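You operate a simulated robot arm through the tools that you are given. There is no shell and no other tool. Be economical: measure what you need, move in short steps, check, and stop when the job is done.

The job below is to be done with a simulated robot arm. You get a single attempt, and the scene is never put back.

JOB
Zero the red register, then wipe up the grease stain.
Fine: it sits in the white box and stays there; switch the box on and off again; use the yellow pad and put it back.

Only the result counts: the job must be done as asked and must still hold three seconds after the hand-in. Knocking over, shifting, dropping, spilling or breaking anything else fails it.

ROBOT AND FRAMES
A 7-joint arm with a two-finger parallel gripper, fixed in place. Base frame: the origin is at the foot of the arm, x ahead of it, y to its left, z up; the work surface is at about z = 80. Readings come in cm, degrees, newtons and seconds.
With the tool pointing down near the work surface it reaches from about 30 to 70 cm from the base axis. Its first joint turns from -66.0 to 66.0 degrees. Payload 1.57 kg.
Tool frame: the origin (TCP) lies between the finger pads and is the grasp point; the fingertips stand 3 cm ahead of it; z points along the fingers, y is the line along which they close. Largest opening 11 cm; finger width 2.4, thickness 1.2; the body of the gripper, 4.8 by 11.2 cm, starts 7.8 cm behind the TCP.
Orientation is that of the tool frame in the base frame, as a unit quaternion [w, x, y, z]. With the fingers straight down and closing along the base's y, the tool's x points along the base's -x, its y along +y and its z along -z.

CONTROLS
- The arm moves only by the tool drive_tool. Its arguments are lists of equal length, an entry for each row: "delta_rot": the turn, a rotation vector about the tool's x, y, z in units of 45 degrees (1.0 is 45 degrees), a list of three; "delta_pos": the shift along the tool's x, y, z in units of 500 mm (1.0 is 500 mm), a list of three; "hand": the opening, from 0 (shut) to 1 (fully open). In form: {"delta_rot": [[ax, ay, az], ...], "delta_pos": [[tx, ty, tz], ...], "hand": [hand, ...]}. A call has 1 to 12 rows; each row is the pose to reach, as a shift and turn from the pose commanded when the call began, along the tool's axes at that moment. A call with a number of a shift or a turn outside -1 to 1 is refused whole. Each row takes 0.2 s and may step no farther than 5 cm and 8.6 degrees from the row before; otherwise, or with a gripper value out of range, the whole call is refused. A pose out of reach is approached as far as the arm can. The call stops where the force on the tool passes 40 N (or 10 N more than at its start, if that is more) or the arm is blocked; 0.2 s more then pass. The fingers move at their own pace (about 10.8 cm/s each) and stop on an object; they squeeze with about 31 N. The grip force told is the motor's: it shows also when the fingers shut on nothing. Time passes only in rows, and 0.2 s behind the last, so rows that repeat a pose let the fingers close. It gives the time, the measured TCP pose, the force on the tool (base axes), the opening and the grip force at its end, in the units of the frame above (readings bear some noise).
- Cameras (640 x 400 px; columns grow to the right, rows downward): "scene" is fixed at [15.64, -38.46, 140.35]; the picture's right is [0.86, -0.50, 0.00], its down [-0.29, -0.49, -0.82] and it looks along [0.41, 0.71, -0.57] (base axes); focal length 321 px, centre (320, 200). "wrist" rides on the gripper at [-3.6, 0, -8] in the tool frame; the picture's right is [0.00, -1.00, 0.00], its down [0.97, 0.00, -0.24] and it looks along [0.24, 0.00, 0.97] (tool axes); focal length 218 px, centre (320, 200). There is no depth. A picture from a camera that has moved, and an enlarged one, comes with that camera's place and axes in the base frame and with its lens.
- grab_frame(camera): a new picture of that camera. It takes no simulated time.
- enlarge(camera, box): a new picture of the part [left, top, right, bottom] of that camera's present view, enlarged. It takes no simulated time.
- close_job(): hands the job in; it is judged then, once.

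Go step by step. Nothing tells you positions but the pictures and the camera data: compare them with the known pose of the tool, close in by small moves and look again before you grip or let go. The budget is 120 turns and 68 pictures, counting those below and the enlarged ones. Unless the task says otherwise, let go and move clear before handing in, and close with one line.

The tools are called after ">>>" as a command line: name --argument value ..., lists and objects as JSON in quotes. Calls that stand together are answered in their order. drive_tool: Moves the arm, as the interface text tells. Its arguments: {"type":"object","properties":{"delta_rot":{"type":"array","items":{"type":"array","items":{"type":"number"}}},"delta_pos":{"type":"array","items":{"type":"array","items":{"type":"number"}}},"hand":{"type":"array","items":{"type":"number"}}},"required":["delta_rot","delta_pos","hand"]} The other tools are called the same way: grab_frame (camera) takes a picture; enlarge (camera, box) takes an enlarged picture of a part of a camera's view; close_job () hands the job in.

At the start:

```text
t: 0.0
eef_pos: [29.82, 19.5, 115.76]
tcp_rot: [0.0, 0.0, 1.0, 0.0]
contact_force: [0.1, -0.9, 0.6]
width: 11.01
finger_force: 0.1
```

scene: 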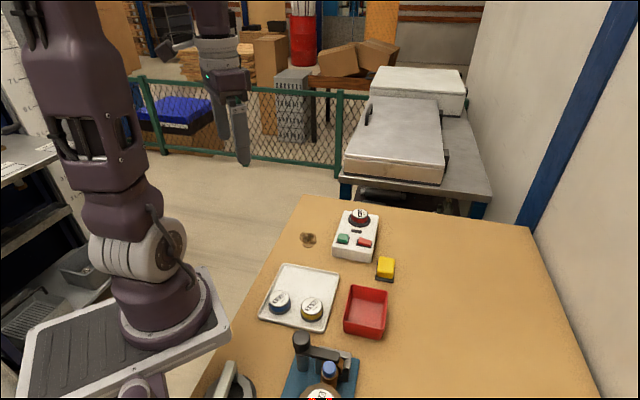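
wrist: 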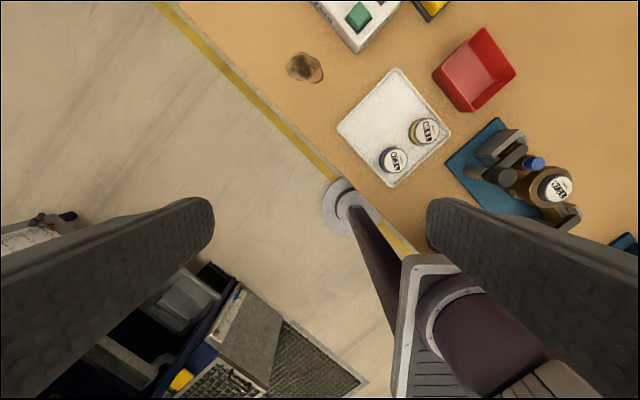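

I see a white box with a red-topped dial and green/red buttons, a yellow pad beside it, a stain, a tray with two round counters, a red tray and a blue fixture. I'll look closer first.

>>> enlarge --camera "scene" --box '[280, 190, 440, 290]'

>>> enlarge --camera "scene" --box '[200, 280, 400, 400]'

```text
4.00 times, centred on (360, 240) of scene
camera zoom: at [15.64, -38.46, 140.35], right [0.86, -0.5, 0.0], down [-0.29, -0.49, -0.82], along [0.41, 0.71, -0.57], focal length 1285 px, centre (160, 40)
```

zoom: 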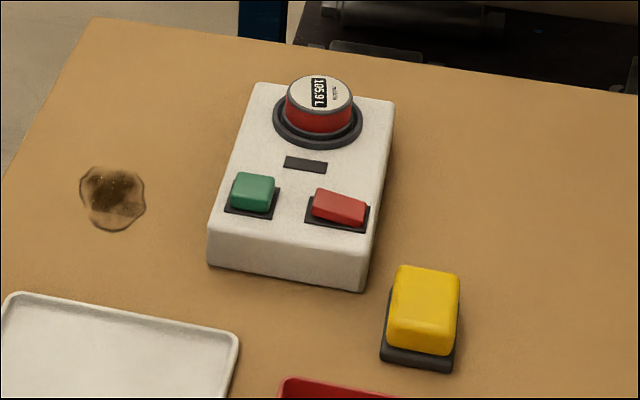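

```text
3.20 times, centred on (300, 340) of scene
camera zoom: at [15.64, -38.46, 140.35], right [0.86, -0.5, 0.0], down [-0.29, -0.49, -0.82], along [0.41, 0.71, -0.57], focal length 1028 px, centre (384, -248)
```

zoom: 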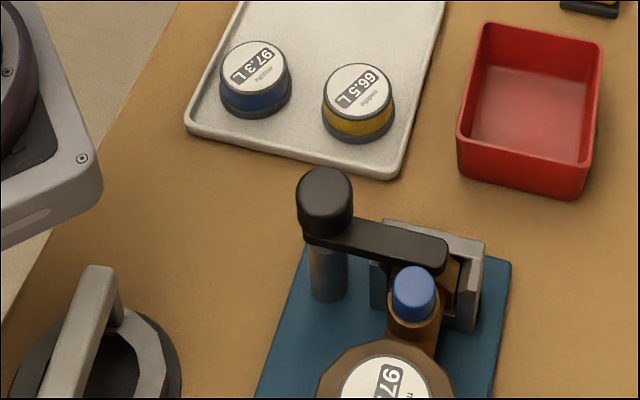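

The register appears to sit in the box's socket; green is on, red off. I move the wrist camera over the box for measurement.

>>> drive_tool --delta_rot '[[0, 0, 0], [0, 0, 0], [0, 0, 0], [0, 0, 0], [0, 0, 0], [0, 0, 0]]' --delta_pos '[[-0.07, -0.03, 0.03], [-0.14, -0.06, 0.07], [-0.21, -0.1, 0.1], [-0.28, -0.13, 0.14], [-0.36, -0.17, 0.18], [-0.36, -0.17, 0.18]]' --hand '[1, 1, 1, 1, 1, 1]'

>>> grab_frame --camera "wrist"

```text
t: 1.4
eef_pos: [47.91, 11.0, 106.8]
tcp_rot: [-0.001, 0.0, 1.0, 0.0]
contact_force: [0.5, 0.4, 0.5]
width: 11.01
finger_force: 0.1
```

```text
63 pictures are left
camera wrist: at [51.54, 11.0, 114.74], right [0.0, -1.0, 0.0], down [-0.97, 0.0, 0.24], along [-0.24, 0.0, -0.97], focal length 218 px, centre (320, 200)
```

wrist: 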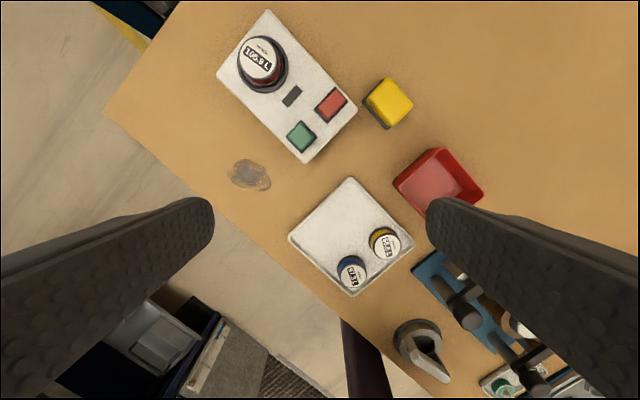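

From the two views: green button ≈ (52.8, 13.5, 84.5), red ≈ (56.6, 9.6), yellow pad ≈ (57, 2), stain ≈ (47, 22). I close the fingers and hover over green.

>>> drive_tool --delta_rot '[[0, 0, 0], [0, 0, 0], [0, 0, 0], [0, 0, 0], [0, 0, 0]]' --delta_pos '[[-0.05, 0.025, 0.05], [-0.098, 0.05, 0.1], [-0.098, 0.05, 0.17], [-0.098, 0.05, 0.24], [-0.098, 0.05, 0.276]]' --hand '[0, 0, 0, 0, 0]'

>>> grab_frame --camera "wrist"

>>> enlarge --camera "scene" --box '[280, 190, 440, 290]'

```text
t: 2.6
eef_pos: [52.59, 13.56, 92.96]
tcp_rot: [0.0, 0.0, 1.0, 0.0]
contact_force: [0.5, 0.6, 0.6]
width: 0.02
finger_force: 21.6
```

```text
62 pictures are left
camera wrist: at [56.36, 13.4, 100.88], right [0.0, -1.0, 0.0], down [-0.97, 0.0, 0.24], along [-0.24, 0.0, -0.97], focal length 218 px, centre (320, 200)
```

wrist: 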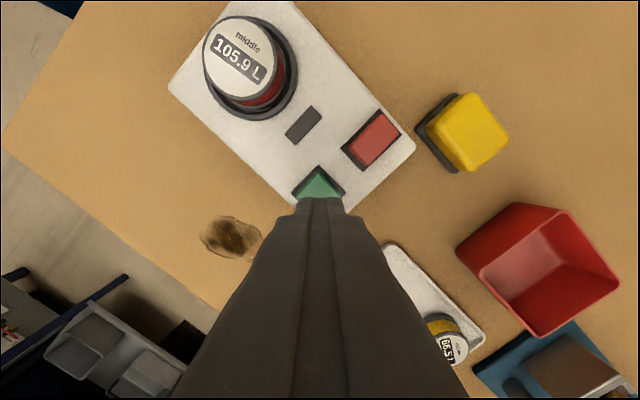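

```text
4.00 times, centred on (360, 240) of scene
camera zoom: at [15.64, -38.46, 140.35], right [0.86, -0.5, 0.0], down [-0.29, -0.49, -0.82], along [0.41, 0.71, -0.57], focal length 1285 px, centre (160, 40)
```

zoom: 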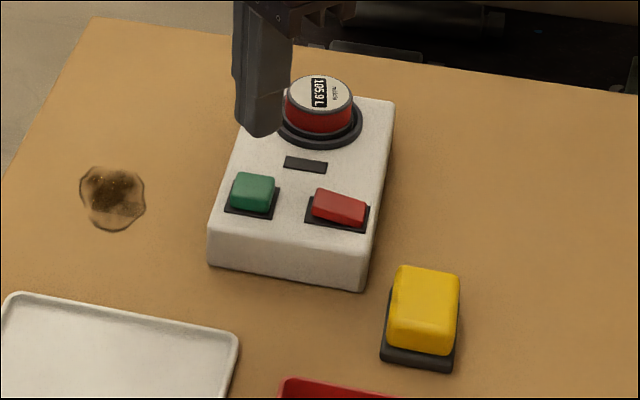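

Green button is at ≈ (53.0, 13.4), just under the tips. I descend in small steps.

>>> drive_tool --delta_rot '[[0, 0, 0], [0, 0, 0], [0, 0, 0], [0, 0, 0], [0, 0, 0], [0, 0, 0]]' --delta_pos '[[-0.006, 0, 0.05], [-0.006, 0, 0.09], [-0.006, 0, 0.096], [-0.006, 0, 0.102], [-0.006, 0, 0.108], [-0.006, 0, 0.114]]' --hand '[0, 0, 0, 0, 0, 0]'

>>> enlarge --camera "scene" --box '[280, 190, 440, 290]'

```text
t: 4.0
eef_pos: [52.96, 13.48, 87.54]
tcp_rot: [0.001, 0.0, 1.0, 0.0]
contact_force: [-9.0, -1.5, 22.0]
width: 0.0
finger_force: 21.0
stopped in row 6: the force on the tool passed its limit (the readings are from after the stop); the commanded pose is now the measured one
```

```text
4.00 times, centred on (360, 240) of scene
camera zoom: at [15.58, -38.48, 140.35], right [0.86, -0.5, 0.0], down [-0.29, -0.49, -0.82], along [0.41, 0.71, -0.57], focal length 1285 px, centre (160, 40)
```

zoom: 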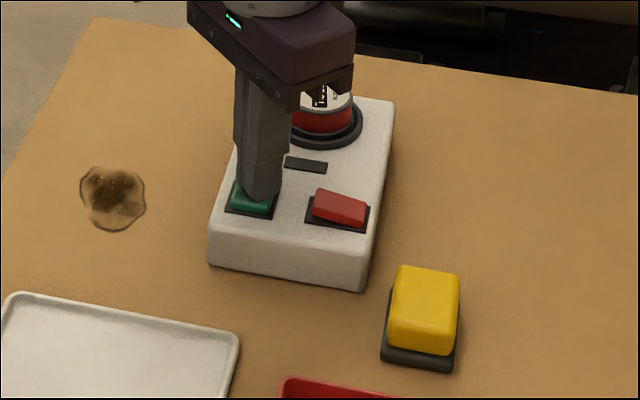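

The button went down fully under over 40 N. I rise and look at the box and display.

>>> drive_tool --delta_rot '[[0, 0, 0], [0, 0, 0], [0, 0, 0]]' --delta_pos '[[0, 0, -0.04], [0, 0, -0.1], [0, 0, -0.1]]' --hand '[0, 0, 0]'

>>> enlarge --camera "scene" --box '[280, 190, 440, 290]'

>>> grab_frame --camera "wrist"

```text
t: 4.8
eef_pos: [53.01, 13.41, 92.53]
tcp_rot: [0.001, 0.0, 1.0, 0.0]
contact_force: [-0.6, -0.2, 0.5]
width: 0.0
finger_force: 21.1
```

```text
4.00 times, centred on (360, 240) of scene
camera zoom: at [15.64, -38.46, 140.35], right [0.86, -0.5, 0.0], down [-0.29, -0.49, -0.82], along [0.41, 0.71, -0.57], focal length 1285 px, centre (160, 40)
```

zoom: 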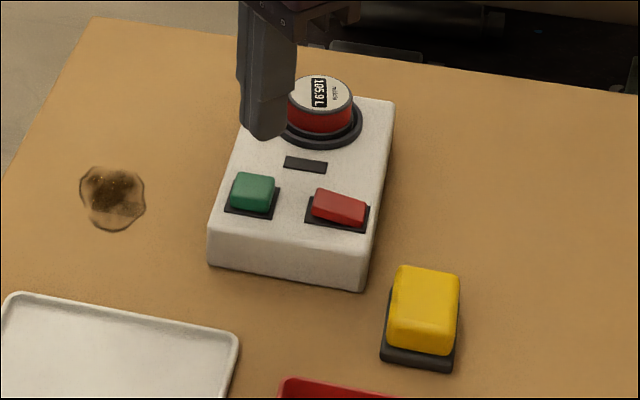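

```text
58 pictures are left
camera wrist: at [56.72, 13.41, 100.47], right [0.0, -1.0, 0.0], down [-0.97, 0.0, 0.24], along [-0.24, 0.0, -0.97], focal length 218 px, centre (320, 200)
```

wrist: 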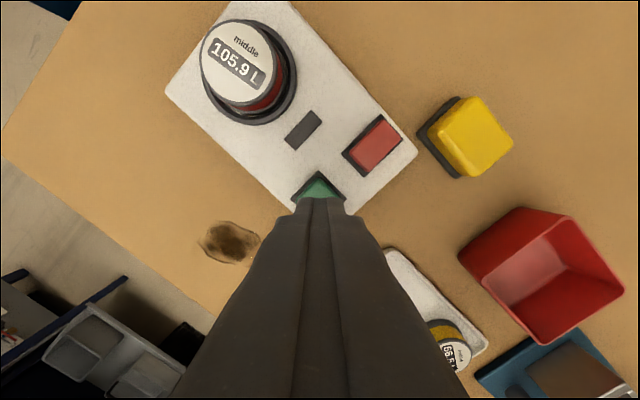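

No change visible: the lamp is dark and the register still reads 105.9. I inspect the controls closer.

>>> enlarge --camera "scene" --box '[325, 200, 389, 240]'

>>> enlarge --camera "scene" --box '[325, 226, 389, 266]'

>>> enlarge --camera "wrist" --box '[260, 80, 440, 200]'

```text
10.00 times, centred on (357, 220) of scene
camera zoom: at [15.64, -38.46, 140.35], right [0.86, -0.5, 0.0], down [-0.29, -0.49, -0.82], along [0.41, 0.71, -0.57], focal length 3214 px, centre (-50, 0)
```

zoom: 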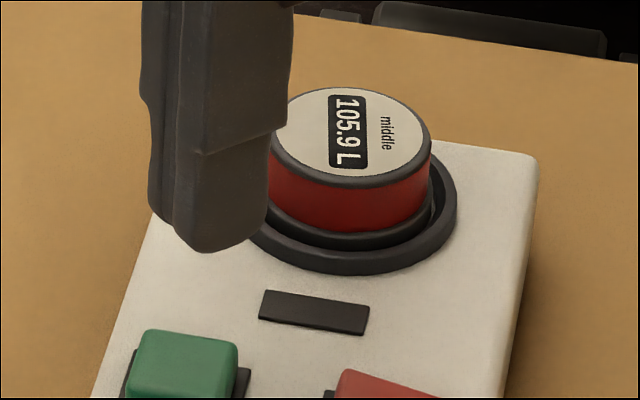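

```text
10.00 times, centred on (357, 246) of scene
camera zoom: at [15.64, -38.46, 140.35], right [0.86, -0.5, 0.0], down [-0.29, -0.49, -0.82], along [0.41, 0.71, -0.57], focal length 3214 px, centre (-50, -260)
```

zoom: 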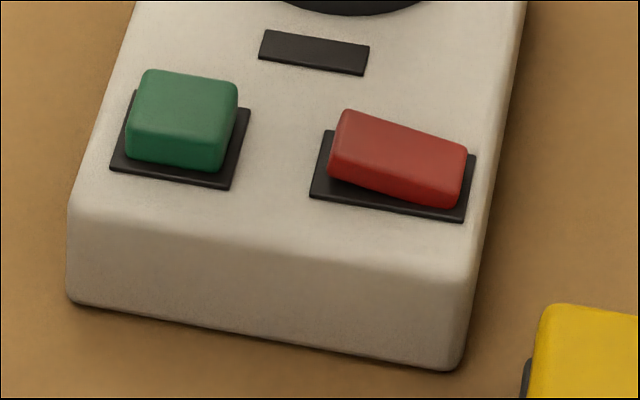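

```text
3.33 times, centred on (350, 140) of wrist
camera zoom: at [56.72, 13.41, 100.47], right [0.0, -1.0, 0.0], down [-0.97, 0.0, 0.24], along [-0.24, 0.0, -0.97], focal length 728 px, centre (220, 400)
```

zoom: 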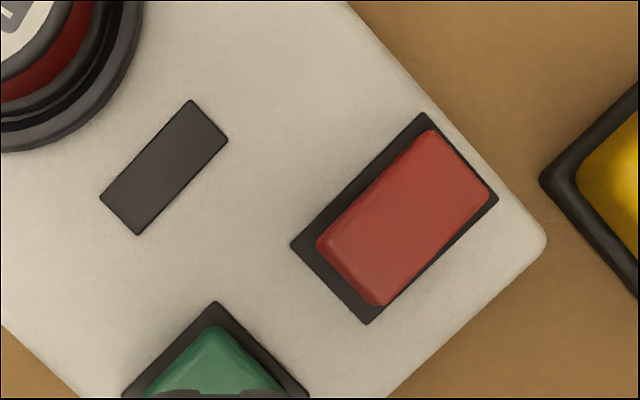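

The red part is a rocker switch, its low side away from green, so the box is off and green did nothing while unpowered. I'll rock red's raised end (≈ 55.65, 10.63) first; turning the tool 45° to align with it.

>>> drive_tool --delta_rot '[[0, 0, 0.17], [0, 0, 0.34], [0, 0, 0.51], [0, 0, 0.68], [0, 0, 0.85], [0, 0, 1.0], [0, 0, 1.0]]' --delta_pos '[[-0.01, -0.01, 0], [-0.02, -0.02, 0], [-0.03, -0.03, 0], [-0.04, -0.04, 0], [-0.05, -0.05, 0], [-0.053, -0.055, 0], [-0.053, -0.055, 0.02]]' --hand '[0, 0, 0, 0, 0, 0, 0]'

>>> grab_frame --camera "wrist"

>>> enlarge --camera "scene" --box '[280, 190, 440, 290]'

```text
t: 6.4
eef_pos: [55.67, 10.72, 91.56]
tcp_rot: [0.001, 0.384, 0.923, -0.001]
contact_force: [0.3, 0.4, -0.3]
width: 0.01
finger_force: 21.3
```

```text
54 pictures are left
camera wrist: at [58.29, 8.12, 99.48], right [-0.71, -0.71, 0.0], down [-0.69, 0.69, 0.24], along [-0.17, 0.17, -0.97], focal length 218 px, centre (320, 200)
```

wrist: 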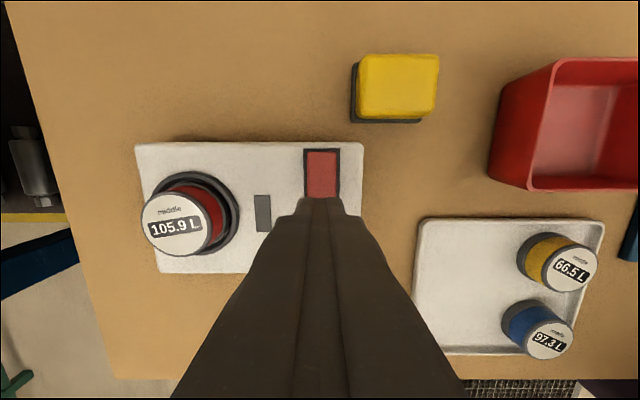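

```text
4.00 times, centred on (360, 240) of scene
camera zoom: at [15.64, -38.46, 140.35], right [0.86, -0.5, 0.0], down [-0.29, -0.49, -0.82], along [0.41, 0.71, -0.57], focal length 1285 px, centre (160, 40)
```

zoom: 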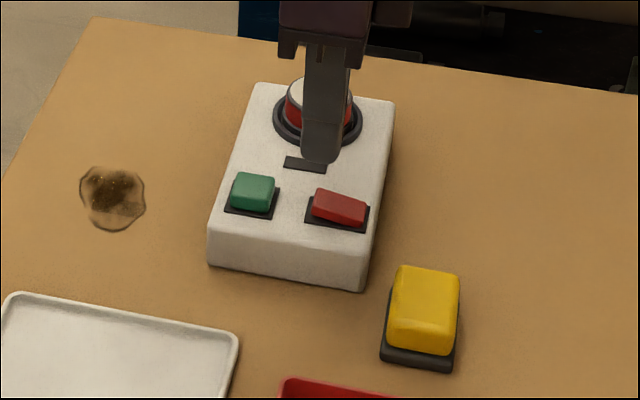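

Aligned with the rocker. I press down on its raised end.

>>> drive_tool --delta_rot '[[0, 0, 0], [0, 0, 0], [0, 0, 0], [0, 0, 0], [0, 0, 0], [0, 0, 0], [0, 0, 0], [0, 0, 0]]' --delta_pos '[[0, 0, 0.05], [0, 0, 0.062], [0, 0, 0.068], [0, 0, 0.074], [0, 0, 0.08], [0, 0, 0.086], [0, 0, 0.092], [0, 0, 0.098]]' --hand '[0, 0, 0, 0, 0, 0, 0, 0]'

>>> enlarge --camera "scene" --box '[325, 210, 389, 250]'

```text
t: 7.6
eef_pos: [55.59, 10.83, 87.89]
tcp_rot: [-0.001, 0.382, 0.924, 0.001]
contact_force: [-7.8, 0.5, 14.3]
width: 0.0
finger_force: 21.4
stopped in row 6: the force on the tool passed its limit (the readings are from after the stop); the commanded pose is now the measured one
```

```text
10.00 times, centred on (357, 230) of scene
camera zoom: at [15.6, -38.47, 140.36], right [0.86, -0.5, 0.0], down [-0.29, -0.49, -0.82], along [0.41, 0.71, -0.57], focal length 3214 px, centre (-50, -100)
```

zoom: 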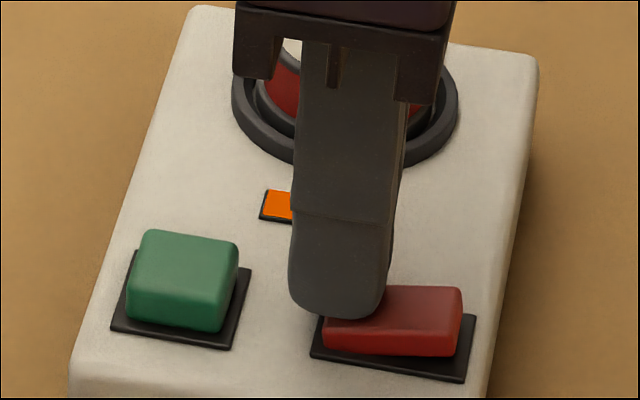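

The lamp is lit orange: box is on. Now I rise, check, and move over green.

>>> drive_tool --delta_rot '[[0, 0, 0], [0, 0, 0], [0, 0, 0], [0, 0, 0]]' --delta_pos '[[0, 0, -0.06], [0.02, 0, -0.07], [0.074, 0.0, -0.07], [0.074, 0.0, -0.07]]' --hand '[0, 0, 0, 0]'

>>> enlarge --camera "scene" --box '[280, 190, 440, 290]'

>>> grab_frame --camera "wrist"

```text
t: 8.6
eef_pos: [53.13, 13.42, 91.43]
tcp_rot: [0.0, 0.382, 0.924, 0.002]
contact_force: [0.2, -0.3, -0.7]
width: 0.0
finger_force: 21.2
```

```text
4.00 times, centred on (360, 240) of scene
camera zoom: at [15.64, -38.46, 140.35], right [0.86, -0.5, 0.0], down [-0.29, -0.49, -0.82], along [0.41, 0.71, -0.57], focal length 1285 px, centre (160, 40)
```

zoom: 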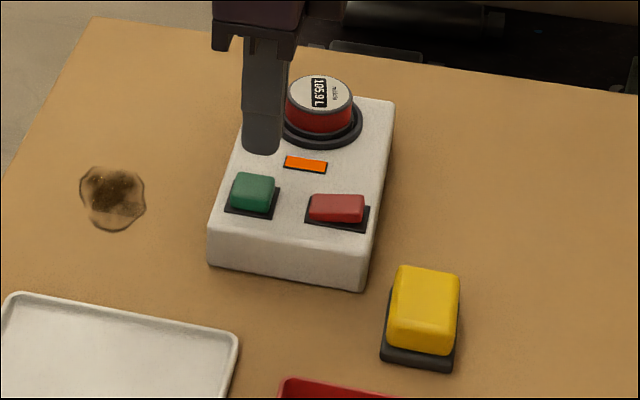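

```text
50 pictures are left
camera wrist: at [55.68, 10.82, 99.28], right [-0.71, -0.71, 0.0], down [-0.69, 0.69, 0.24], along [-0.17, 0.17, -0.97], focal length 218 px, centre (320, 200)
```

wrist: 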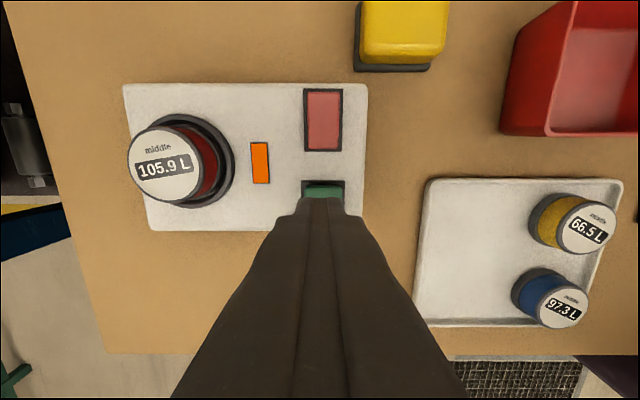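

Box is on, register still 105.9. I press green.

>>> drive_tool --delta_rot '[[0, 0, 0], [0, 0, 0], [0, 0, 0], [0, 0, 0], [0, 0, 0], [0, 0, 0]]' --delta_pos '[[0, 0.002, 0.04], [0, 0.002, 0.06], [0, 0.002, 0.066], [0, 0.002, 0.072], [0, 0.002, 0.078], [0, 0.002, 0.084]]' --hand '[0, 0, 0, 0, 0, 0]'

>>> enlarge --camera "scene" --box '[280, 190, 440, 290]'

>>> grab_frame --camera "wrist"

```text
t: 9.9
eef_pos: [53.16, 13.46, 87.56]
tcp_rot: [0.0, 0.382, 0.924, 0.001]
contact_force: [-8.7, -1.8, 21.5]
width: 0.0
finger_force: 20.9
stopped in row 6: the force on the tool passed its limit (the readings are from after the stop); the commanded pose is now the measured one
```

```text
4.00 times, centred on (360, 240) of scene
camera zoom: at [15.58, -38.48, 140.35], right [0.86, -0.5, 0.0], down [-0.29, -0.49, -0.82], along [0.41, 0.71, -0.57], focal length 1285 px, centre (160, 40)
```

zoom: 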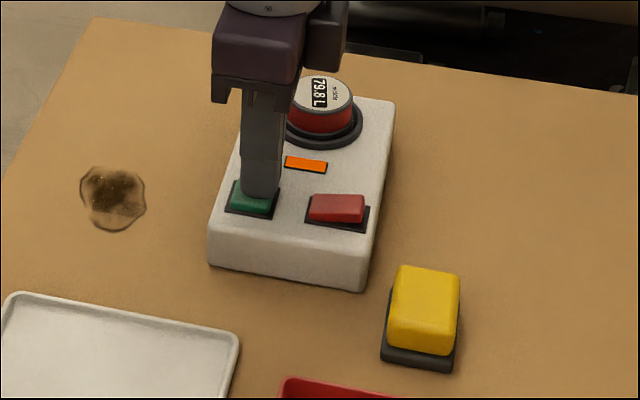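

```text
48 pictures are left
camera wrist: at [55.76, 10.89, 95.56], right [-0.71, -0.71, 0.0], down [-0.69, 0.69, 0.24], along [-0.17, 0.17, -0.97], focal length 218 px, centre (320, 200)
```

wrist: 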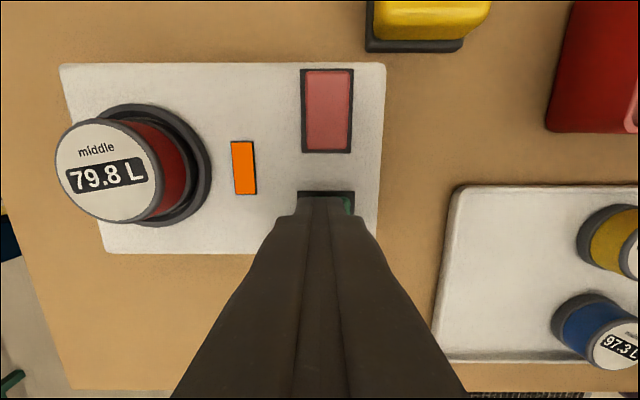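

The count is falling (79.8). I keep holding green and look again.

>>> drive_tool --delta_rot '[[0, 0, 0], [0, 0, 0]]' --delta_pos '[[0, 0, 0], [0, 0, 0]]' --hand '[0, 0]'

>>> enlarge --camera "wrist" --box '[40, 100, 200, 200]'

```text
t: 10.5
eef_pos: [53.14, 13.39, 87.6]
tcp_rot: [0.002, 0.383, 0.924, 0.003]
contact_force: [-11.2, -3.0, 32.8]
width: 0.0
finger_force: 21.8
```

```text
4.00 times, centred on (120, 150) of wrist
camera zoom: at [55.76, 10.9, 95.54], right [-0.71, -0.71, 0.0], down [-0.69, 0.69, 0.24], along [-0.17, 0.17, -0.97], focal length 873 px, centre (1120, 400)
```

zoom: 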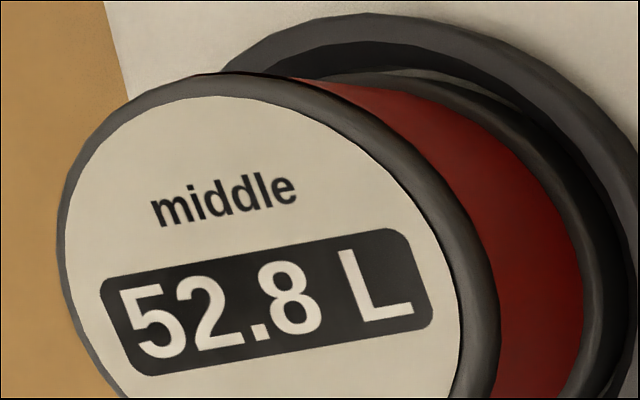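

It falls about 45 per second. I hold 0.8 s more.

>>> drive_tool --delta_rot '[[0, 0, 0], [0, 0, 0], [0, 0, 0]]' --delta_pos '[[0, 0, 0], [0, 0, 0], [0, 0, 0]]' --hand '[0, 0, 0]'

>>> enlarge --camera "wrist" --box '[40, 100, 200, 200]'

```text
t: 11.3
eef_pos: [53.21, 13.49, 87.49]
tcp_rot: [0.001, 0.383, 0.924, 0.002]
contact_force: [-12.2, -2.6, 35.9]
width: 0.0
finger_force: 21.5
```

```text
4.00 times, centred on (120, 150) of wrist
camera zoom: at [55.76, 10.9, 95.53], right [-0.71, -0.71, -0.01], down [-0.69, 0.69, 0.24], along [-0.17, 0.17, -0.97], focal length 873 px, centre (1120, 400)
```

zoom: 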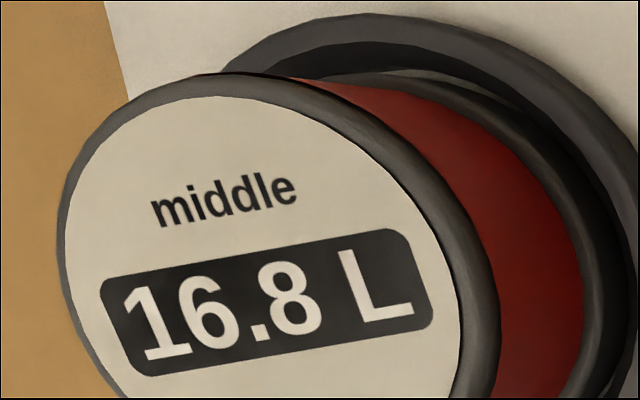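

16.8 left; one more short hold should bring it to zero.

>>> drive_tool --delta_rot '[[0, 0, 0]]' --delta_pos '[[0, 0, 0]]' --hand '[0]'

>>> enlarge --camera "wrist" --box '[40, 100, 200, 200]'

```text
t: 11.7
eef_pos: [53.21, 13.55, 87.65]
tcp_rot: [0.001, 0.383, 0.924, 0.003]
contact_force: [-12.4, -1.4, 37.1]
width: 0.0
finger_force: 20.9
```

```text
4.00 times, centred on (120, 150) of wrist
camera zoom: at [55.76, 10.9, 95.53], right [-0.71, -0.71, -0.01], down [-0.69, 0.69, 0.24], along [-0.17, 0.17, -0.97], focal length 873 px, centre (1120, 400)
```

zoom: 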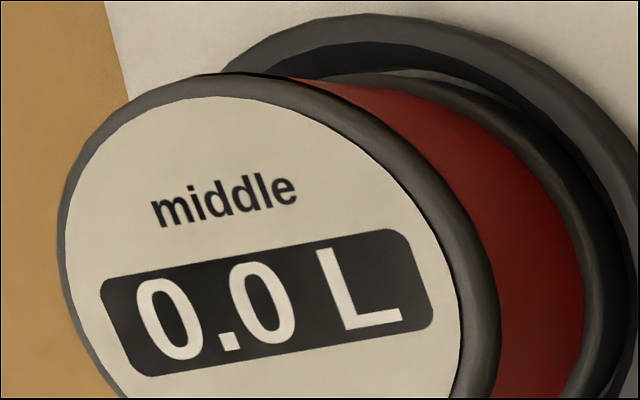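

It reads 0.0. I rise and move to the rocker's far end, ≈ (57.7, 8.6).

>>> drive_tool --delta_rot '[[0, 0, 0], [0, 0, 0], [0, 0, 0], [0, 0, 0]]' --delta_pos '[[0, 0, -0.06], [-0.06, -0.003, -0.08], [-0.132, -0.005, -0.08], [-0.132, -0.005, -0.08]]' --hand '[0, 0, 0, 0]'

>>> grab_frame --camera "wrist"

>>> enlarge --camera "scene" --box '[280, 190, 440, 290]'

```text
t: 12.7
eef_pos: [57.64, 8.68, 91.41]
tcp_rot: [0.0, 0.382, 0.924, 0.002]
contact_force: [-0.8, -0.3, -0.5]
width: 0.0
finger_force: 21.2
```

```text
44 pictures are left
camera wrist: at [60.3, 6.09, 99.39], right [-0.71, -0.71, 0.0], down [-0.69, 0.69, 0.24], along [-0.17, 0.17, -0.97], focal length 218 px, centre (320, 200)
```

wrist: 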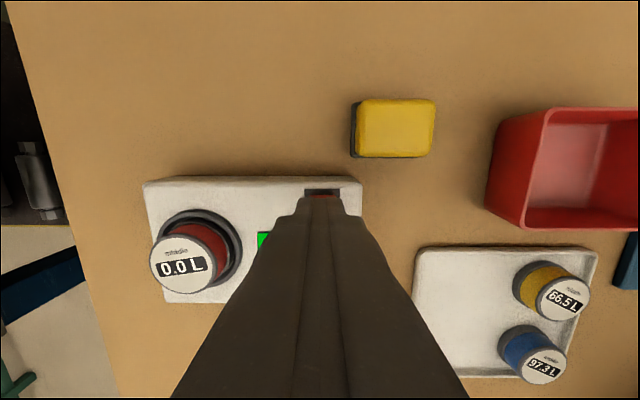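

```text
4.00 times, centred on (360, 240) of scene
camera zoom: at [15.64, -38.47, 140.35], right [0.86, -0.5, 0.0], down [-0.29, -0.49, -0.82], along [0.41, 0.71, -0.57], focal length 1285 px, centre (160, 40)
```

zoom: 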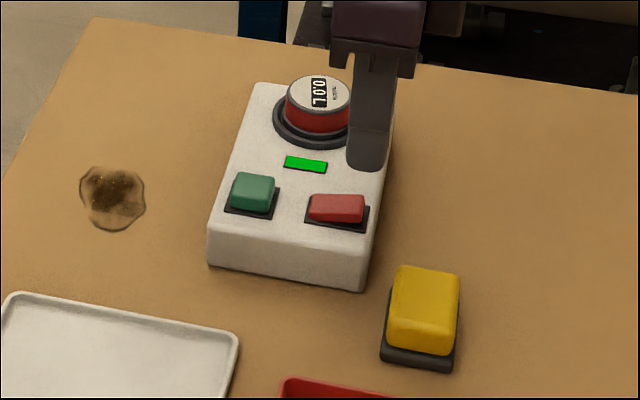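

Lamp is green and the register reads 0.0. I press the rocker's far end to switch off.

>>> drive_tool --delta_rot '[[0, 0, 0], [0, 0, 0], [0, 0, 0], [0, 0, 0], [0, 0, 0], [0, 0, 0], [0, 0, 0]]' --delta_pos '[[0, 0, 0.05], [0, 0, 0.059], [0, 0, 0.065], [0, 0, 0.071], [0, 0, 0.077], [0, 0, 0.083], [0, 0, 0.089]]' --hand '[0, 0, 0, 0, 0, 0, 0]'

>>> enlarge --camera "scene" --box '[325, 210, 389, 250]'

```text
t: 14.1
eef_pos: [57.85, 8.55, 87.85]
tcp_rot: [0.003, 0.383, 0.924, 0.003]
contact_force: [-0.3, -1.0, 6.7]
width: 0.0
finger_force: 21.5
stopped in row 6: the force on the tool passed its limit (the readings are from after the stop); the commanded pose is now the measured one
```

```text
10.00 times, centred on (357, 230) of scene
camera zoom: at [15.63, -38.47, 140.35], right [0.86, -0.5, 0.0], down [-0.29, -0.49, -0.82], along [0.41, 0.71, -0.57], focal length 3214 px, centre (-50, -100)
```

zoom: 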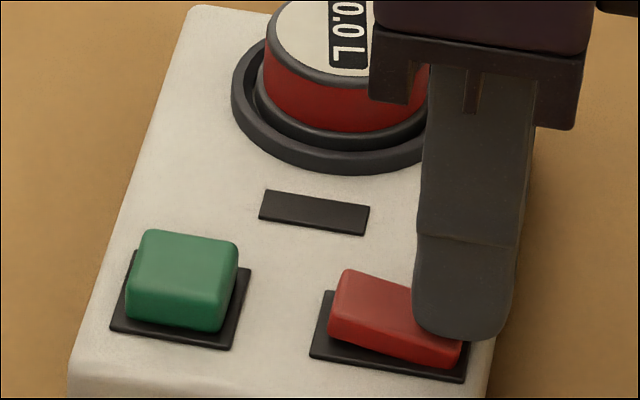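

Box is off, register at 0.0. I lift, open, and move over the yellow pad (≈ 57.5, 1.6) to look.

>>> drive_tool --delta_rot '[[0, 0, 0], [0, 0, 0], [0, 0, 0], [0, 0, 0], [0, 0, 0], [0, 0, 0]]' --delta_pos '[[0, 0, -0.08], [0, 0, -0.16], [-0.03, -0.035, -0.22], [-0.065, -0.07, -0.24], [-0.095, -0.103, -0.24], [-0.095, -0.103, -0.24]]' --hand '[0, 0, 1, 1, 1, 1]'

>>> grab_frame --camera "wrist"

>>> enlarge --camera "scene" --box '[353, 248, 417, 288]'

```text
t: 15.5
eef_pos: [57.4, 1.45, 99.81]
tcp_rot: [0.003, 0.383, 0.924, 0.003]
contact_force: [-0.4, 0.8, -1.3]
width: 11.02
finger_force: 0.0
```

```text
41 pictures are left
camera wrist: at [59.97, -1.06, 107.7], right [-0.71, -0.71, -0.01], down [-0.69, 0.69, 0.24], along [-0.16, 0.17, -0.97], focal length 218 px, centre (320, 200)
```

wrist: 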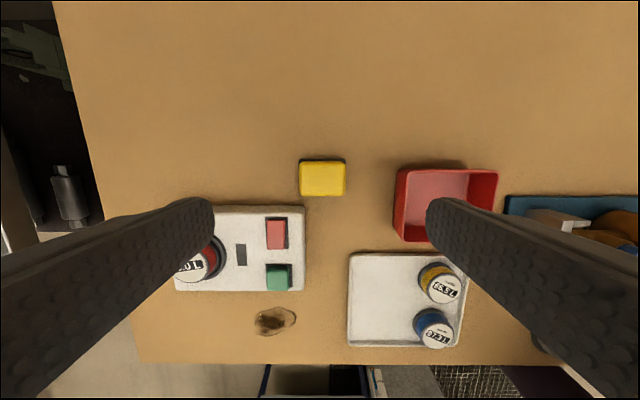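

```text
10.00 times, centred on (385, 268) of scene
camera zoom: at [15.64, -38.47, 140.35], right [0.86, -0.5, 0.0], down [-0.29, -0.49, -0.82], along [0.41, 0.71, -0.57], focal length 3214 px, centre (-330, -480)
```

zoom: 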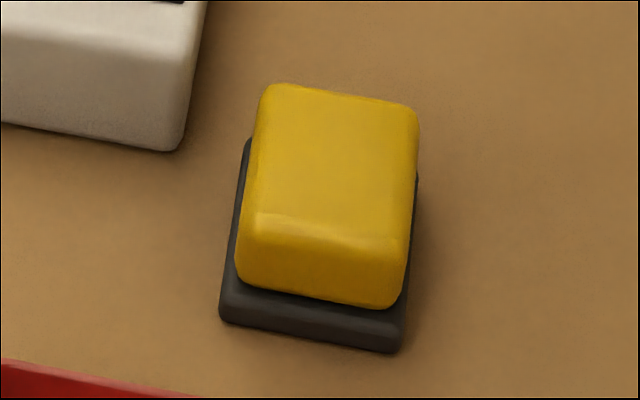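

The pad's yellow block is ≈ (57.5, 1.35), top z ≈ 83, about 5.2 cm along my closing line. I descend partway with 8 cm opening and check.

>>> drive_tool --delta_rot '[[0, 0, 0], [0, 0, 0], [0, 0, 0], [0, 0, 0]]' --delta_pos '[[-0.003, 0, 0.08], [-0.003, 0, 0.15], [-0.003, 0, 0.22], [-0.003, 0, 0.22]]' --hand '[0.73, 0.73, 0.73, 0.73]'

>>> grab_frame --camera "wrist"

>>> enlarge --camera "scene" --box '[320, 210, 448, 290]'

```text
t: 16.5
eef_pos: [57.81, 1.31, 88.56]
tcp_rot: [0.003, 0.382, 0.924, 0.002]
contact_force: [0.4, 0.4, 0.9]
width: 8.02
finger_force: 0.0
```

```text
39 pictures are left
camera wrist: at [60.24, -1.12, 96.67], right [-0.71, -0.71, -0.01], down [-0.69, 0.69, 0.24], along [-0.16, 0.17, -0.97], focal length 218 px, centre (320, 200)
```

wrist: 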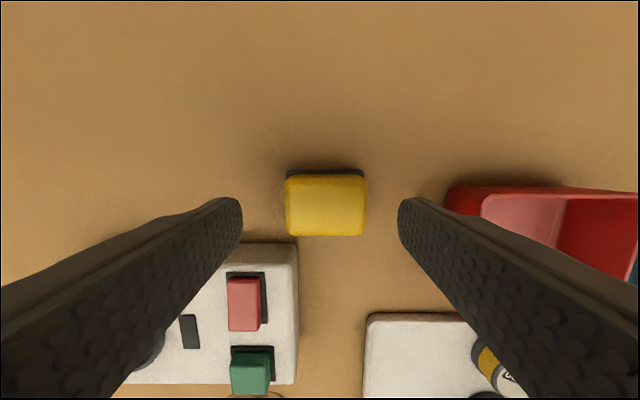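

```text
5.00 times, centred on (384, 250) of scene
camera zoom: at [15.64, -38.46, 140.35], right [0.86, -0.5, 0.0], down [-0.29, -0.49, -0.82], along [0.41, 0.71, -0.57], focal length 1607 px, centre (0, -50)
```

zoom: 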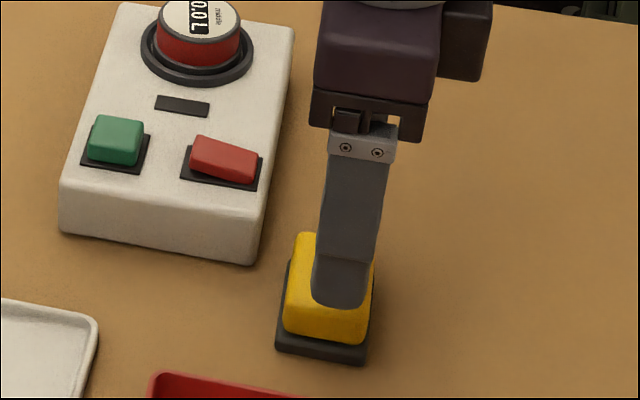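

Pad centred between the fingers within 2–3 mm. I descend to z ≈ 84.1 and close.

>>> drive_tool --delta_rot '[[0, 0, 0], [0, 0, 0], [0, 0, 0], [0, 0, 0], [0, 0, 0], [0, 0, 0]]' --delta_pos '[[0.002, -0.0045, 0.04], [0.002, -0.0045, 0.089], [0.002, -0.0045, 0.089], [0.002, -0.0045, 0.089], [0.002, -0.0045, 0.089], [0.002, -0.0045, 0.089]]' --hand '[0.73, 0.73, 0.73, 0.4, 0.3, 0.3]'

>>> grab_frame --camera "wrist"

>>> enlarge --camera "scene" --box '[353, 248, 417, 288]'

```text
t: 17.9
eef_pos: [57.37, 1.4, 84.34]
tcp_rot: [0.003, 0.382, 0.924, 0.002]
contact_force: [0.9, 0.0, -0.8]
width: 5.28
finger_force: 30.8
```

```text
37 pictures are left
camera wrist: at [60.02, -1.16, 92.24], right [-0.71, -0.71, -0.01], down [-0.69, 0.69, 0.24], along [-0.16, 0.17, -0.97], focal length 218 px, centre (320, 200)
```

wrist: 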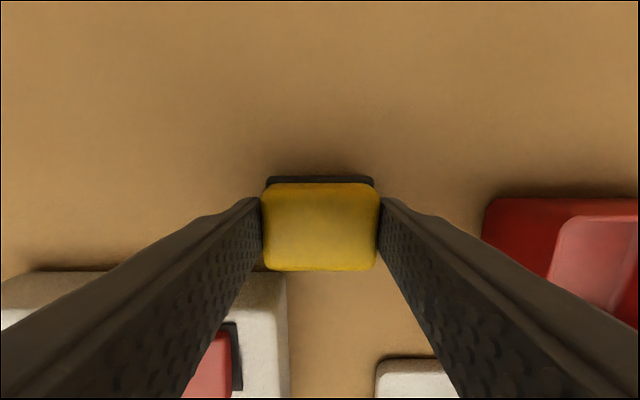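

```text
10.00 times, centred on (385, 268) of scene
camera zoom: at [15.64, -38.46, 140.35], right [0.86, -0.5, 0.0], down [-0.29, -0.49, -0.82], along [0.41, 0.71, -0.57], focal length 3214 px, centre (-330, -480)
```

zoom: 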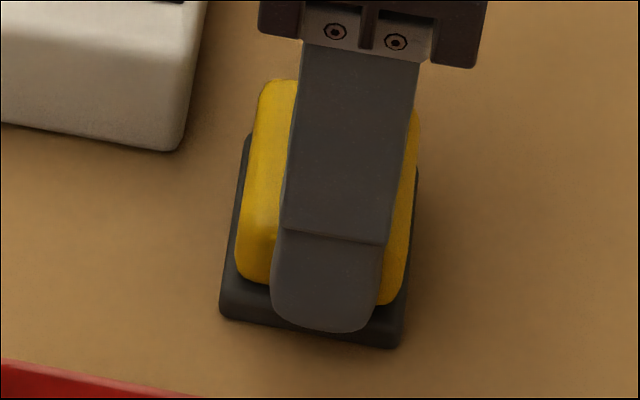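

Gripped at width 5.28 with TCP (57.4, 1.4, 84.3). I lift a little to see whether the dark base comes along.

>>> drive_tool --delta_rot '[[0, 0, 0], [0, 0, 0], [0, 0, 0]]' --delta_pos '[[0, 0, -0.03], [0, 0, -0.08], [0, 0, -0.08]]' --hand '[0.3, 0.3, 0.3]'

>>> enlarge --camera "scene" --box '[320, 210, 448, 290]'

```text
t: 18.7
eef_pos: [57.5, 1.41, 88.33]
tcp_rot: [0.004, 0.383, 0.924, 0.003]
contact_force: [0.4, -0.3, -0.9]
width: 5.27
finger_force: 31.1
```

```text
5.00 times, centred on (384, 250) of scene
camera zoom: at [15.64, -38.46, 140.35], right [0.86, -0.5, 0.0], down [-0.29, -0.49, -0.82], along [0.41, 0.71, -0.57], focal length 1607 px, centre (0, -50)
```

zoom: 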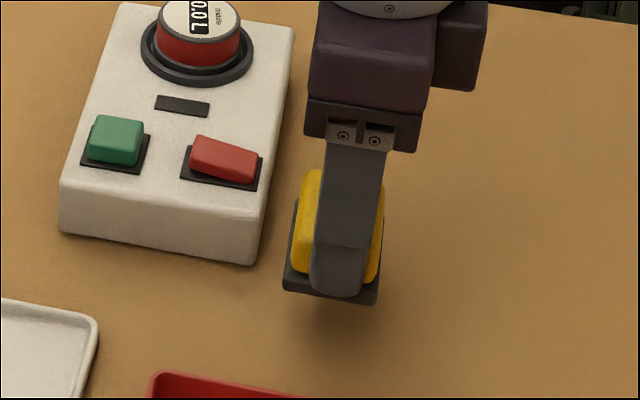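

The dark base is part of the pad (sole 4.34 cm below TCP). I carry it high over to the stain at ≈ (46.8, 22.0).

>>> drive_tool --delta_rot '[[0, 0, 0], [0, 0, 0], [0, 0, 0], [0, 0, 0], [0, 0, 0], [0, 0, 0], [0, 0, 0], [0, 0, 0], [0, 0, 0], [0, 0, 0], [0, 0, 0]]' --delta_pos '[[0, 0, -0.08], [0, 0, -0.16], [0.06, 0.02, -0.2], [0.13, 0.041, -0.2], [0.2, 0.063, -0.2], [0.27, 0.085, -0.2], [0.34, 0.107, -0.2], [0.4, 0.126, -0.2], [0.443, 0.14, -0.18], [0.443, 0.14, -0.1], [0.443, 0.14, -0.04]]' --hand '[0.3, 0.3, 0.3, 0.3, 0.3, 0.3, 0.3, 0.3, 0.3, 0.3, 0.3]'

>>> grab_frame --camera "wrist"

>>> grab_frame --camera "scene"

```text
t: 21.1
eef_pos: [46.88, 21.97, 90.2]
tcp_rot: [0.002, 0.383, 0.924, 0.002]
contact_force: [0.3, 0.1, -0.7]
width: 5.29
finger_force: 31.1
```

```text
34 pictures are left
camera wrist: at [49.29, 19.38, 98.16], right [-0.71, -0.71, -0.01], down [-0.69, 0.69, 0.24], along [-0.16, 0.17, -0.97], focal length 218 px, centre (320, 200)
```

wrist: 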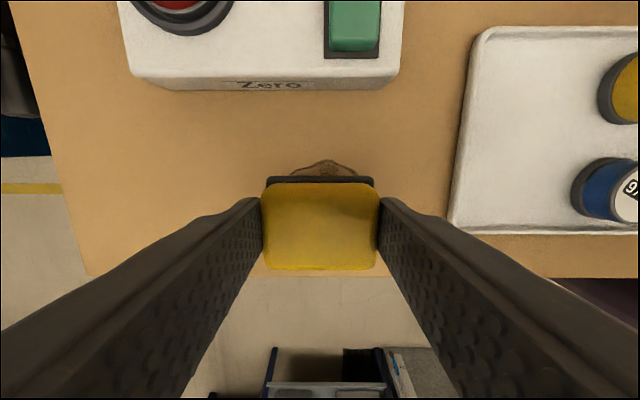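

```text
33 pictures are left
```

scene: 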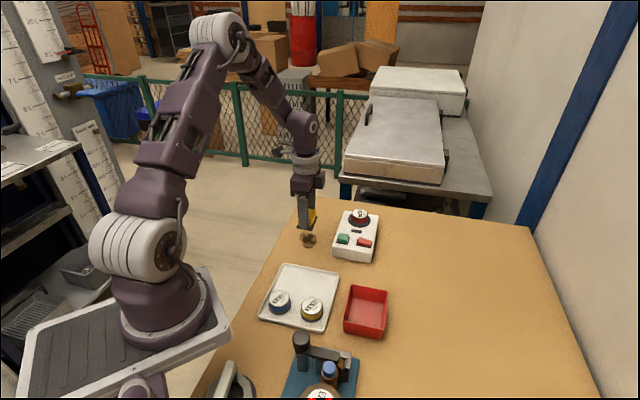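

The pad hangs right over the stain. I lower it gently onto the surface.

>>> drive_tool --delta_rot '[[0, 0, 0], [0, 0, 0], [0, 0, 0], [0, 0, 0], [0, 0, 0], [0, 0, 0]]' --delta_pos '[[0, 0, 0.06], [0, 0, 0.1], [0, 0, 0.112], [0, 0, 0.116], [0, 0, 0.119], [0, 0, 0.121]]' --hand '[0.3, 0.3, 0.3, 0.3, 0.3, 0.3]'

>>> enlarge --camera "scene" --box '[260, 200, 388, 280]'

```text
t: 22.5
eef_pos: [46.68, 21.97, 84.4]
tcp_rot: [0.004, 0.382, 0.924, 0.002]
contact_force: [-2.5, -0.8, 12.0]
width: 5.28
finger_force: 30.8
```

```text
5.00 times, centred on (324, 240) of scene
camera zoom: at [15.62, -38.47, 140.35], right [0.86, -0.5, 0.0], down [-0.29, -0.49, -0.82], along [0.41, 0.71, -0.57], focal length 1607 px, centre (300, 0)
```

zoom: 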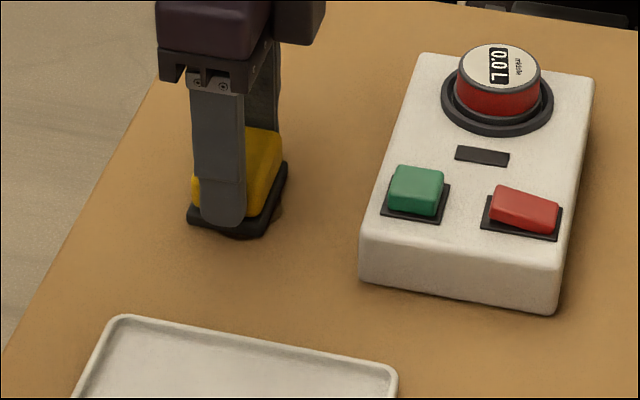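

Light contact of 12 N. I wipe back and forth over the stain.

>>> drive_tool --delta_rot '[[0, 0, 0], [0, 0, 0], [0, 0, 0], [0, 0, 0], [0, 0, 0], [0, 0, 0], [0, 0, 0], [0, 0, 0], [0, 0, 0], [0, 0, 0], [0, 0, 0], [0, 0, 0]]' --delta_pos '[[-0.03, 0, 0], [-0.06, 0, 0], [-0.02, 0, 0], [0.03, 0, 0], [0.04, 0.03, 0], [-0.01, 0.03, 0], [-0.06, 0.03, 0], [-0.06, -0.03, 0], [-0.01, -0.03, 0], [0.04, -0.03, 0], [0.0, 0, 0], [-0.03, 0, 0]]' --hand '[0.3, 0.3, 0.3, 0.3, 0.3, 0.3, 0.3, 0.3, 0.3, 0.3, 0.3, 0.3]'

>>> enlarge --camera "scene" --box '[260, 200, 388, 280]'

>>> grab_frame --camera "wrist"

```text
t: 25.1
eef_pos: [47.77, 20.98, 84.09]
tcp_rot: [0.002, 0.383, 0.924, 0.004]
contact_force: [-0.4, 1.0, 4.0]
width: 5.28
finger_force: 30.9
```

```text
5.00 times, centred on (324, 240) of scene
camera zoom: at [15.63, -38.46, 140.35], right [0.86, -0.5, 0.0], down [-0.29, -0.49, -0.82], along [0.41, 0.71, -0.57], focal length 1607 px, centre (300, 0)
```

zoom: 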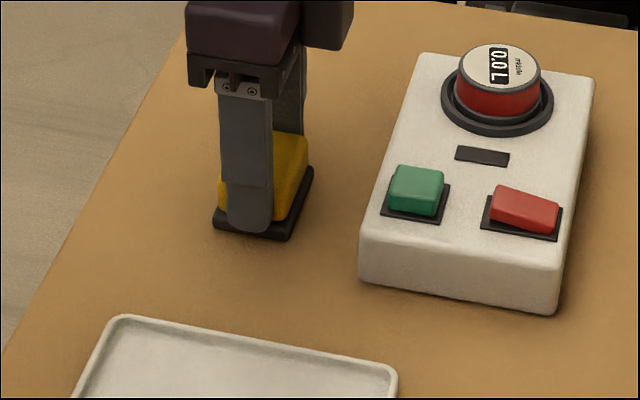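

```text
30 pictures are left
camera wrist: at [50.41, 18.43, 92.15], right [-0.71, -0.71, -0.01], down [-0.69, 0.69, 0.24], along [-0.16, 0.17, -0.97], focal length 218 px, centre (320, 200)
```

wrist: 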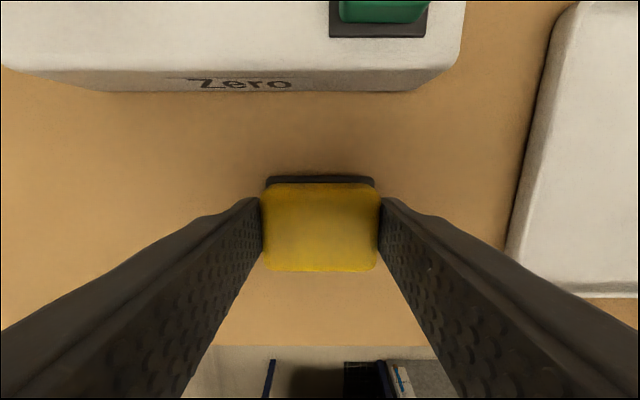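

Nothing visible around the pad. I wipe once more over the middle, then lift to check the spot.

>>> drive_tool --delta_rot '[[0, 0, 0], [0, 0, 0], [0, 0, 0], [0, 0, 0], [0, 0, 0], [0, 0, 0], [0, 0, 0], [0, 0, 0], [0, 0, 0]]' --delta_pos '[[0.03, 0.03, 0.001], [0.07, 0.03, 0.001], [0.07, -0.03, 0.001], [0.03, -0.03, 0.001], [-0.02, 0, 0.001], [0, 0, -0.06], [0, 0, -0.14], [-0.08, 0, -0.21], [-0.16, 0, -0.21]]' --hand '[0.3, 0.3, 0.3, 0.3, 0.3, 0.3, 0.3, 0.3, 0.3]'

>>> enlarge --camera "scene" --box '[260, 200, 388, 280]'

>>> grab_frame --camera "wrist"

```text
refused: row 8 steps farther than a row can; nothing moved
```

```text
5.00 times, centred on (324, 240) of scene
camera zoom: at [15.63, -38.46, 140.35], right [0.86, -0.5, 0.0], down [-0.29, -0.49, -0.82], along [0.41, 0.71, -0.57], focal length 1607 px, centre (300, 0)
```

zoom: 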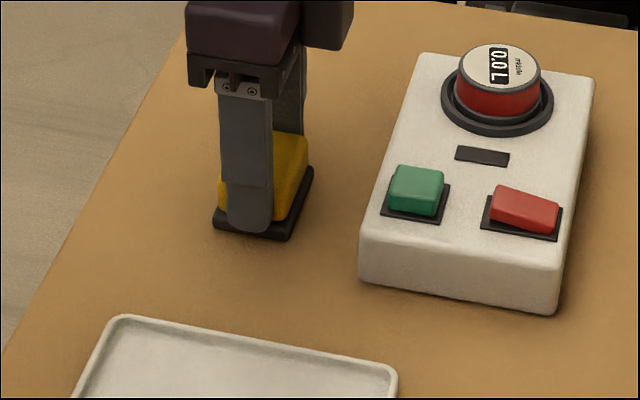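

```text
28 pictures are left
camera wrist: at [50.41, 18.43, 92.15], right [-0.71, -0.71, -0.01], down [-0.69, 0.69, 0.24], along [-0.16, 0.17, -0.97], focal length 218 px, centre (320, 200)
```

wrist: 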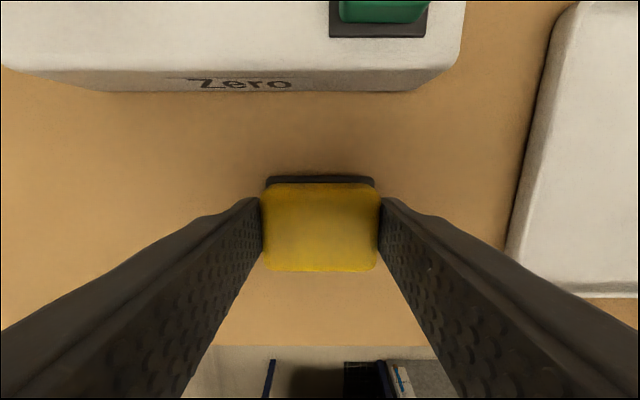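

One row was too long; same plan with shorter steps, ending lifted clear (without the sideways move).

>>> drive_tool --delta_rot '[[0, 0, 0], [0, 0, 0], [0, 0, 0], [0, 0, 0], [0, 0, 0], [0, 0, 0], [0, 0, 0], [0, 0, 0], [0, 0, 0]]' --delta_pos '[[0.03, 0.03, 0.001], [0.07, 0.03, 0.001], [0.07, -0.03, 0.001], [0.03, -0.03, 0.001], [-0.02, 0, 0.001], [0, 0, -0.06], [0, 0, -0.14], [0, 0, -0.22], [0, 0, -0.28]]' --hand '[0.3, 0.3, 0.3, 0.3, 0.3, 0.3, 0.3, 0.3, 0.3]'

>>> enlarge --camera "scene" --box '[260, 200, 388, 280]'

```text
t: 27.1
eef_pos: [47.64, 20.98, 98.33]
tcp_rot: [0.003, 0.382, 0.924, 0.002]
contact_force: [0.9, -0.5, 0.2]
width: 5.29
finger_force: 30.6
```

```text
5.00 times, centred on (324, 240) of scene
camera zoom: at [15.64, -38.47, 140.35], right [0.86, -0.5, 0.0], down [-0.29, -0.49, -0.82], along [0.41, 0.71, -0.57], focal length 1607 px, centre (300, 0)
```

zoom: 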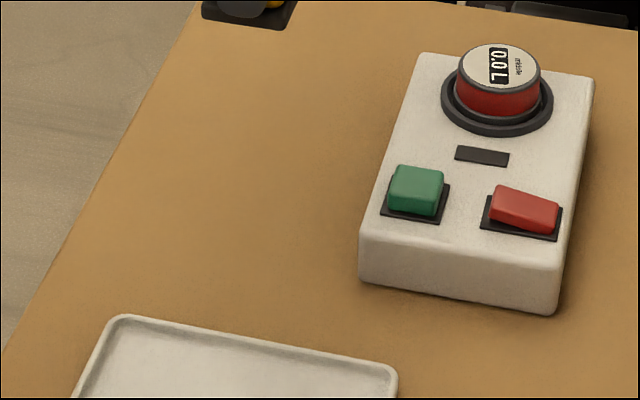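

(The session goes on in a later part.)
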